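You operate a simulated robot arm through the tools that you are given. There is no shell and no other tool. Be economical: measure what you need, move in short steps, check, and stop when the job is done.

Carry out the task below with a simulated robot arm. There is one attempt and no reset: what you move stays moved.

TASK
Put the yellow carton on the steel pan with orange grip.
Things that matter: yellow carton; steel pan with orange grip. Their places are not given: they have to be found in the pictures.

It is judged by the outcome, as a careful person would: the job done as asked, and still so three seconds after it is handed in. It fails if anything else is knocked over, pushed out of place, dropped, spilled or broken.

THE ROBOT
A 7-joint arm with a two-finger parallel gripper, fixed in place. Base frame: the origin is at the foot of the arm, x ahead of it, y to its left, z up; the work surface is at about z = 0. Lengths are in m, angles in rad, forces in N, time in s.
With the tool pointing down near the work surface it reaches from about 0.22 to 0.58 m from the base axis. Its first joint turns from -1.152 to 1.152 rad. Payload 2.5 kg.
Tool frame: the origin (TCP) lies between the finger pads and is the grasp point; the fingertips stand 0.023 m ahead of it; z points along the fingers, y is the line along which they close. The gripper opens to 0.094 m. The fingers are 0.038 m wide and 0.01 m thick; the gripper's body (0.054 by 0.096 m) begins 0.039 m behind the TCP.
Orientation is told as [roll, pitch, yaw] about the base's x, y, z axes, in that order, counted from this pose: with the fingers straight down and closing along the base's y, the tool's x points along the base's -x, its y along +y and its z along -z.

THE INTERFACE
- The arm moves only by the tool drive_tool. Its argument "rows" is a list of rows, each a list of 7 numbers: the finger opening in m, from 0 to 0.094, then the shift along the tool's x, y, z in m, then the turn, a rotation vector about the tool's x, y, z in rad. In form: [[gripper, dx, dy, dz, rx, ry, rz], ...]. A call has 1 to 10 rows; each row is the pose to reach, as a shift and turn from the pose commanded when the call began, along the tool's axes at that moment. A row lasts 0.2 s, in which the tool goes at most 0.05 m and 0.15 rad; a call with a longer step from one row to the next is refused whole, and so is a gripper value outside its range. A pose out of reach is approached as far as the arm can. The call stops where the force on the tool passes 40 N (or 10 N more than at its start, if that is more) or the arm is blocked; 0.2 s more then pass. The fingers move at their own pace (about 0.108 m/s each) and stop on an object; they squeeze with about 30 N. The grip force told is the motor's: it shows also when the fingers shut on nothing. Time passes only in rows, and 0.2 s behind the last, so rows that repeat a pose let the fingers close. It gives the time, the measured TCP pose, the force on the tool (base axes), the opening and the grip force at its end, in the units of the frame above (readings bear some noise), and new pictures: "views" is both (left out), scene, wrist or none.
- Cameras (640 x 400 px; columns grow to the right, rows downward): "scene" is fixed at [0.1295, -0.4288, 0.5271]; the picture's right is [0.67, -0.74, 0.00], its down [-0.54, -0.49, -0.68] and it looks along [0.51, 0.46, -0.73] (base axes); focal length 214 px, centre (320, 200). "wrist" rides on the gripper at [-0.039, 0, -0.044] in the tool frame; the picture's right is [0.00, -1.00, 0.00], its down [0.97, 0.00, -0.24] and it looks along [0.24, 0.00, 0.97] (tool axes); focal length 218 px, centre (320, 200).
- pixel_to_xyz(camera, pixels): for up to 12 pixels [column, row] of the newest picture of that camera ("zoom" is the newest enlarged one), the place [x, y, z] in the base frame of the surface seen there, good to about 0.003 m. No time passes.
- zoom(camera, box): a new picture of the part [left, top, right, bottom] of that camera's present view, enlarged. No time passes.
- sign_off(): hands the job in; it is judged then, once.

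Work in short steps. Measure before you move; look again where a grasp or a placing could have gone wrong, and mend it. You have 60 turns and 120 pictures in all, the two below and enlarged ones among them. Open the gripper and draw the arm clear of the work before you hand the job in, unless the task says otherwise; then end with one line.

The tools are called after "Call:" as name(argument=value, ...) on one line, values as JSON. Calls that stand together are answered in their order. drive_tool: Moves the arm, as the interface text tells. Its arguments: {"type":"object","properties":{"rows":{"type":"array","items":{"type":"array","items":{"type":"number"}}},"views":{"type":"string","enum":["both","scene","wrist","none"]}},"required":["rows"]} The other tools are called the same way: pixel_to_xyz (camera, pixels) gives the place of the surface under pixels of a picture; zoom (camera, box) takes an enlarged picture of a part of a camera's view; sign_off () hands the job in.

At the start:

```text
time_s: 0.0
tool_pos: [0.2635, -0.1842, 0.3729]
ee_rot: [0.0, 0.001, 0.001]
force: [-0.8, -0.6, 0.5]
opening: 0.0939
gripper_force: 0.0
```

scene: 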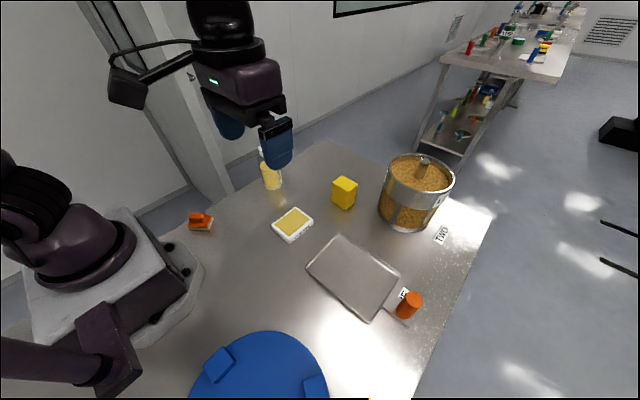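
wrist: 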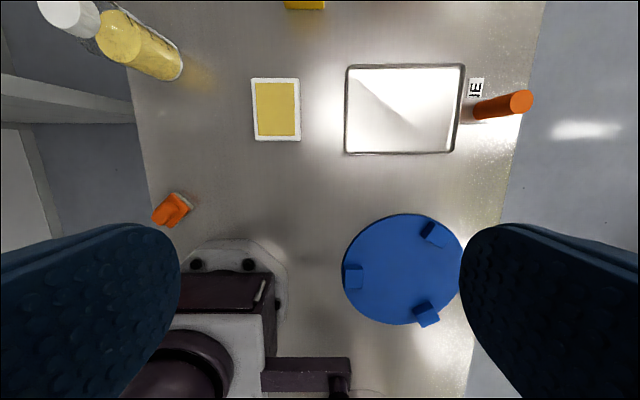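

The yellow carton is at about scene (344,192) and the pan at (353,277) with its orange grip at (409,305). I'll enlarge the area and measure both.

Call:
zoom(camera="scene", box=[240, 130, 480, 330])

Call:
pixel_to_xyz(camera="scene", pixels=[[344, 182], [333, 180], [346, 177], [357, 184], [344, 191], [343, 208], [353, 277], [342, 238], [309, 269], [368, 318], [398, 275], [409, 305]])

```text
2.00 times, centred on (360, 230) of scene
```

zoom: 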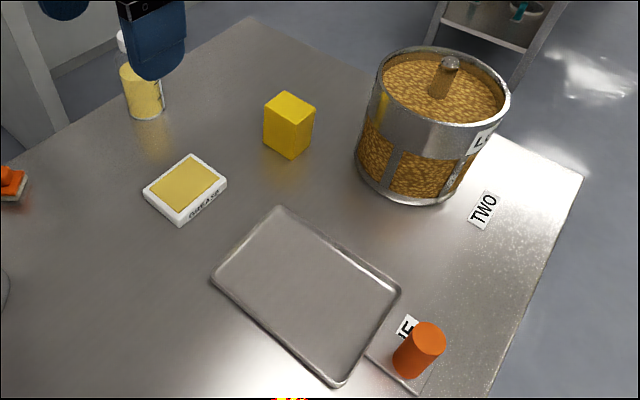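

```text
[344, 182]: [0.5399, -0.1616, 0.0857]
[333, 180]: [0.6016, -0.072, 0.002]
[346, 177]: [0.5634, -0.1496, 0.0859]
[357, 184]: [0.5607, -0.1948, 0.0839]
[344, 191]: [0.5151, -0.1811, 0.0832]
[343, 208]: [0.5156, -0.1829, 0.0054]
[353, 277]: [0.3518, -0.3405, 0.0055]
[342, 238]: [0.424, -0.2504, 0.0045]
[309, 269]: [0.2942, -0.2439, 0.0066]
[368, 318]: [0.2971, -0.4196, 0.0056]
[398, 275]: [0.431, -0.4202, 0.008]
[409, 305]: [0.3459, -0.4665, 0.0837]
```

The carton is about 0.085 m tall, near (0.54,-0.17). I'll measure its top and base corners in the enlarged picture.

Call:
pixel_to_xyz(camera="zoom", pixels=[[266, 105], [285, 94], [312, 108], [292, 122], [290, 109], [276, 114], [303, 115], [299, 101], [276, 100], [265, 148], [290, 155], [310, 140]])

```text
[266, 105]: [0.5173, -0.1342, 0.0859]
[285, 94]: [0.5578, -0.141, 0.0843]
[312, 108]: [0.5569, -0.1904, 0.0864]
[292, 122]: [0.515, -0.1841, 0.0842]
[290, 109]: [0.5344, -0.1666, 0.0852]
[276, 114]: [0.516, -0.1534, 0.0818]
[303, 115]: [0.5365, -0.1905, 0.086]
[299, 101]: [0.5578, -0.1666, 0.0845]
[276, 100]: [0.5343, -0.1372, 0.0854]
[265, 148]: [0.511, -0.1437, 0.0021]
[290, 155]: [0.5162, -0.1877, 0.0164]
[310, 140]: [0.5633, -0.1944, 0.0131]
```

The carton spans x 0.514–0.562 and y −0.134 to −0.193, yawed by only a few degrees. I'll move above it at z≈0.23 and look with the wrist camera.

Call:
drive_tool(rows=[[0.094, -0.04, 0.003, 0.02, 0, 0, 0], [0.094, -0.08, 0.006, 0.04, 0, 0, 0], [0.094, -0.12, 0.009, 0.06, 0, 0, 0], [0.094, -0.16, 0.012, 0.08, 0, 0, 0], [0.094, -0.2, 0.015, 0.1, 0, 0, 0], [0.094, -0.24, 0.018, 0.12, 0, 0, 0], [0.094, -0.2745, 0.021, 0.143, 0, 0, 0], [0.094, -0.2745, 0.021, 0.143, 0, 0, 0]])

Call:
pixel_to_xyz(camera="scene", pixels=[[381, 212], [392, 170], [381, 195], [400, 228]])

```text
time_s: 1.8
tool_pos: [0.5377, -0.1622, 0.2272]
ee_rot: [-0.001, -0.001, 0.0]
force: [0.2, 0.7, 0.1]
opening: 0.0941
gripper_force: 0.1
```

scene: 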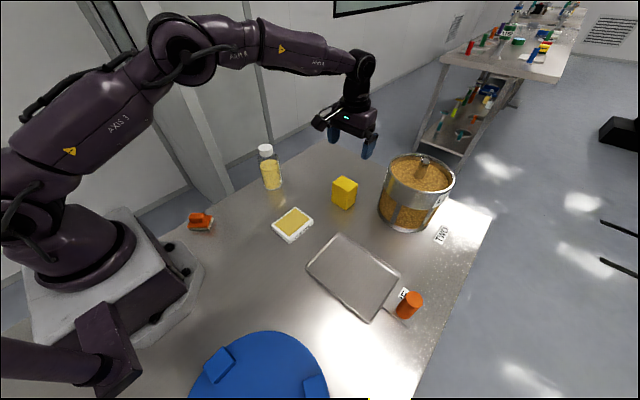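
wrist: 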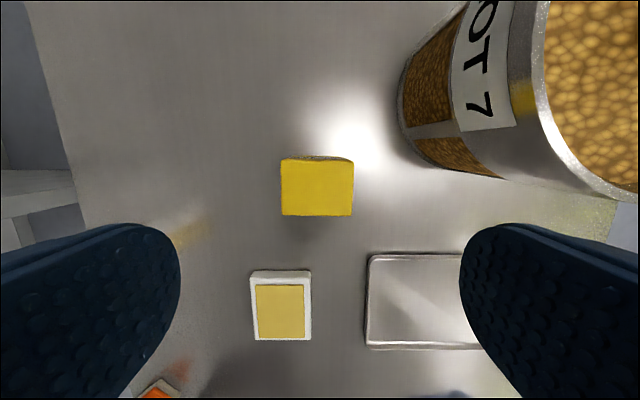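

```text
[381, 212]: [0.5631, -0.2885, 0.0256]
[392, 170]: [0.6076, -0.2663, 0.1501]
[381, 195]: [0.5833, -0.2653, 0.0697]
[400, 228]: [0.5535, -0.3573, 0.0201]
```

The carton is axis-aligned in the wrist view (columns 281–353, rows 160–215), and the pot is at y<−0.26, so there's room. I'll measure the top before descending.

Call:
pixel_to_xyz(camera="wrist", pixels=[[284, 165], [350, 165], [284, 212], [350, 212], [317, 187], [317, 163], [317, 213]])

```text
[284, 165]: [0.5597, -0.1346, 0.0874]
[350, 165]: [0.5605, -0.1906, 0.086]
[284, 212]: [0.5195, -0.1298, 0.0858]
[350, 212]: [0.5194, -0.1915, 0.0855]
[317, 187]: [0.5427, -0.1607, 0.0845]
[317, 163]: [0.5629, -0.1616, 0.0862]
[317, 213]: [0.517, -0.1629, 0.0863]
```

The centre is (0.540,−0.162). I'll descend to z=0.060 and close.

Call:
drive_tool(rows=[[0.094, -0.002, 0, 0.04, 0, 0, 0], [0.094, -0.002, 0, 0.08, 0, 0, 0], [0.094, -0.002, 0, 0.12, 0, 0, 0], [0.094, -0.002, 0, 0.145, 0, 0, 0], [0.094, -0.002, 0, 0.167, 0, 0, 0], [0.094, -0.002, 0, 0.167, 0, 0, 0], [0.04, -0.002, 0, 0.167, 0, 0, 0], [0.04, -0.002, 0, 0.167, 0, 0, 0], [0.04, -0.002, 0, 0.167, 0, 0, 0]])

```text
time_s: 3.8
tool_pos: [0.5388, -0.1635, 0.0643]
ee_rot: [0.0, 0.001, -0.001]
force: [-0.3, 0.5, 0.6]
opening: 0.0636
gripper_force: 30.2
```

scene: 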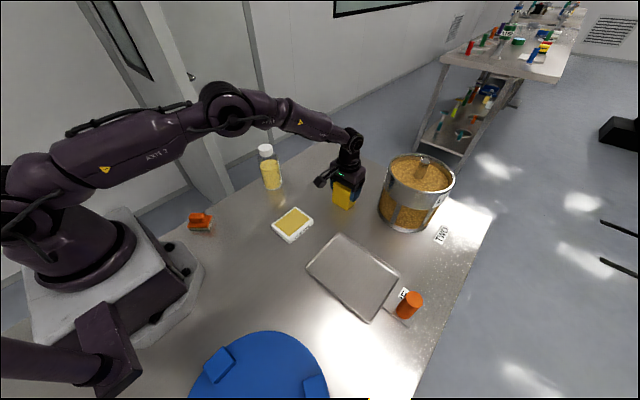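
wrist: 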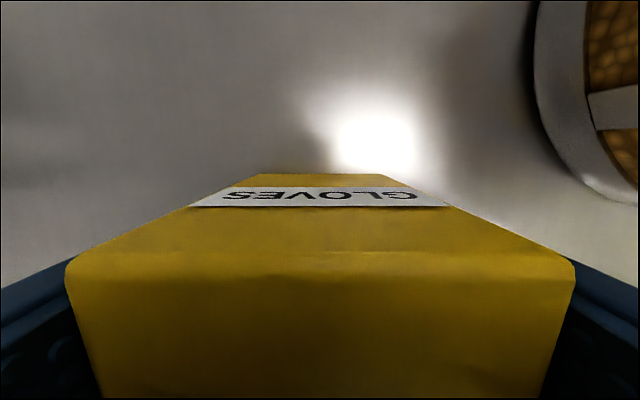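

The grip held at 0.0636 m with 30 N. I'll lift straight up and check.

Call:
drive_tool(rows=[[0.04, 0, 0, -0.02, 0, 0, 0], [0.04, 0, 0, -0.05, 0, 0, 0], [0.04, 0, 0, -0.08, 0, 0, 0], [0.04, 0, 0, -0.1, 0, 0, 0], [0.04, 0, 0, -0.1, 0, 0, 0]], views="scene")

Call:
pixel_to_xyz(camera="scene", pixels=[[338, 236], [308, 269], [370, 320], [399, 275], [345, 240], [315, 270], [368, 312], [392, 277], [355, 277]])

```text
time_s: 5.0
tool_pos: [0.5401, -0.163, 0.1613]
ee_rot: [0.001, 0.0, -0.001]
force: [-0.3, 0.0, -1.1]
opening: 0.0637
gripper_force: 30.0
```

scene: 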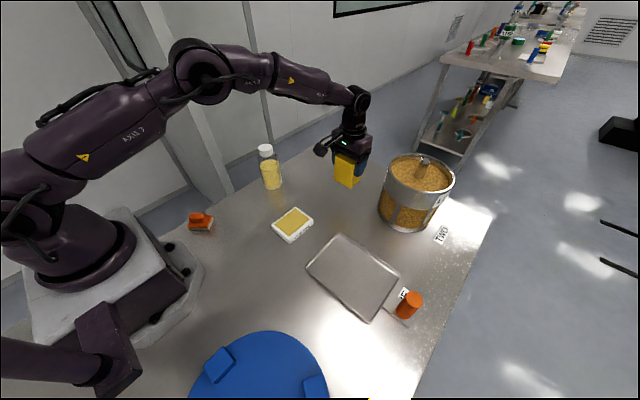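

```text
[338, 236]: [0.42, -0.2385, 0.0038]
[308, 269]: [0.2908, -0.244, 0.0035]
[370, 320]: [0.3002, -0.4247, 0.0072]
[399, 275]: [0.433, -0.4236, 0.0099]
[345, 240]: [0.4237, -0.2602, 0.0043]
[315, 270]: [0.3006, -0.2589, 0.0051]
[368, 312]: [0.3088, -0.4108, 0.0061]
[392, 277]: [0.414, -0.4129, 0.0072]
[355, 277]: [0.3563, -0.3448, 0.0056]
```

The carton is lifted. The pan's centre is (0.362,−0.335) with its floor at z≈0.005. I'll carry the carton over it at this height.

Call:
drive_tool(rows=[[0.04, 0.03, -0.01, 0, 0, 0, 0], [0.04, 0.065, -0.03, 0, 0, 0, 0], [0.04, 0.1, -0.055, 0, 0, 0, 0], [0.04, 0.125, -0.085, 0, 0, 0, 0], [0.04, 0.145, -0.115, 0, 0, 0, 0], [0.04, 0.165, -0.145, 0, 0, 0, 0], [0.04, 0.178, -0.165, 0, 0, 0, 0], [0.04, 0.178, -0.172, 0, 0, 0, 0], [0.04, 0.178, -0.172, 0, 0, 0, 0]])

```text
time_s: 7.0
tool_pos: [0.3592, -0.3364, 0.1621]
ee_rot: [-0.001, 0.0, -0.001]
force: [-0.2, 0.3, -1.0]
opening: 0.0637
gripper_force: 29.9
```

scene: 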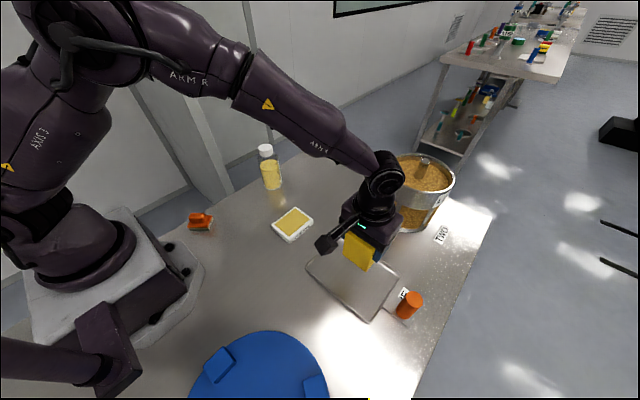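
wrist: 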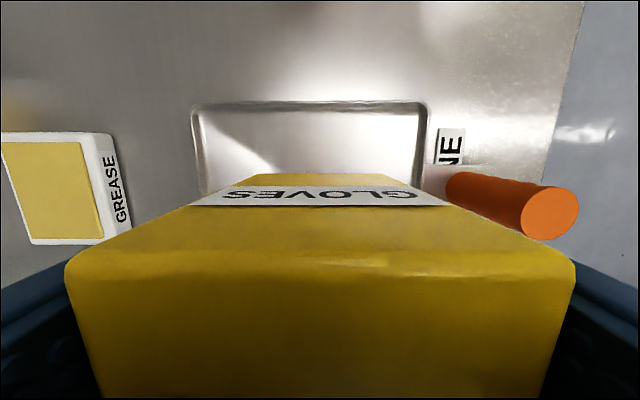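

The carton is over the pan's centre. Contact should come at TCP z≈0.067, so I'll go down to about 0.070 and then creep.

Call:
drive_tool(rows=[[0.04, 0, 0, 0.03, 0, 0, 0], [0.04, 0, 0, 0.06, 0, 0, 0], [0.04, 0, 0, 0.08, 0, 0, 0], [0.04, 0, 0, 0.088, 0, 0, 0], [0.04, 0, 0, 0.092, 0, 0, 0], [0.04, 0, 0, 0.092, 0, 0, 0]])

```text
time_s: 8.4
tool_pos: [0.3608, -0.3371, 0.0705]
ee_rot: [0.0, 0.0, -0.001]
force: [-0.1, 0.6, -2.3]
opening: 0.0636
gripper_force: 29.8
```

scene: 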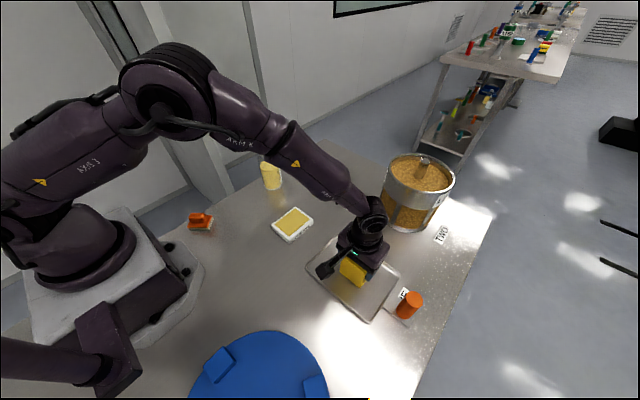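
wrist: 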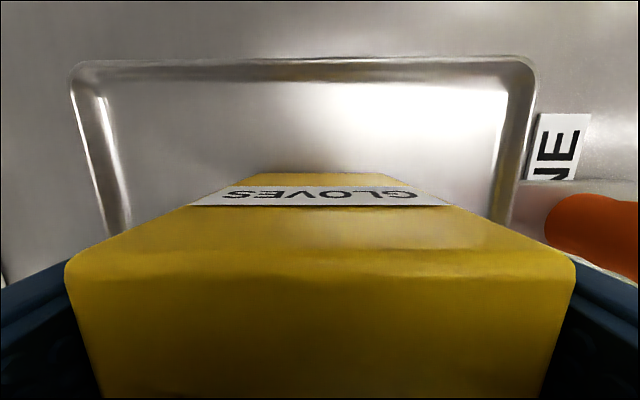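

There's no contact yet (force z −2.3 N). I'll creep down in 1 mm steps.

Call:
drive_tool(rows=[[0.04, 0, 0, 0.001, 0, 0, 0], [0.04, 0, 0, 0.002, 0, 0, 0], [0.04, 0, 0, 0.003, 0, 0, 0], [0.04, 0, 0, 0.003, 0, 0, 0]], views="none")

```text
time_s: 9.4
tool_pos: [0.3608, -0.3358, 0.0689]
ee_rot: [-0.002, -0.003, 0.0]
force: [-2.3, 2.3, 9.4]
opening: 0.0637
gripper_force: 30.4
```

The upward force of 9.4 N shows the carton is resting on the pan. I'll open the fingers, then rise straight up.

Call:
drive_tool(rows=[[0.094, 0, 0, -0.001, 0, 0, 0], [0.094, 0, 0, -0.001, 0, 0, 0], [0.094, 0, 0, -0.001, 0, 0, 0], [0.094, 0, 0, -0.03, 0, 0, 0], [0.094, 0, 0, -0.07, 0, 0, 0], [0.094, 0, 0, -0.11, 0, 0, 0], [0.094, 0, 0, -0.15, 0, 0, 0], [0.094, 0, 0, -0.19, 0, 0, 0], [0.094, 0, 0, -0.19, 0, 0, 0]])

```text
time_s: 11.4
tool_pos: [0.3616, -0.3339, 0.2586]
ee_rot: [0.0, 0.001, 0.0]
force: [0.0, -0.1, -0.2]
opening: 0.094
gripper_force: 0.0
```

scene: 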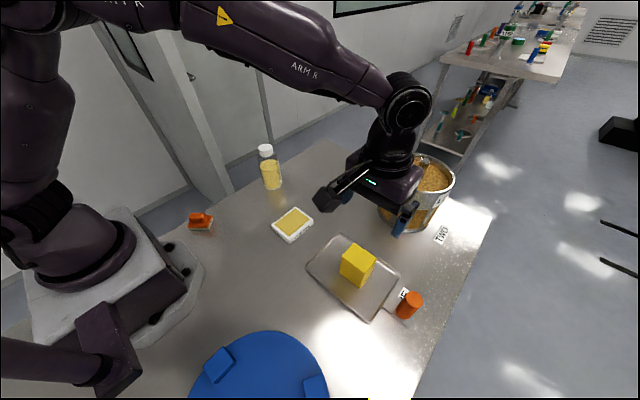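
wrist: 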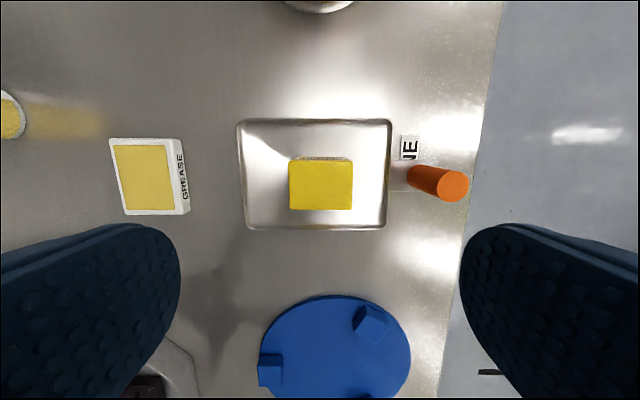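

The carton stands upright in the pan, the gripper is open and clear, and nothing else has moved.

Call:
sign_off()

```text
The job is handed in.
```

The yellow carton is standing upright in the steel pan with the orange grip; the gripper is open, the arm is clear, and nothing else was disturbed.
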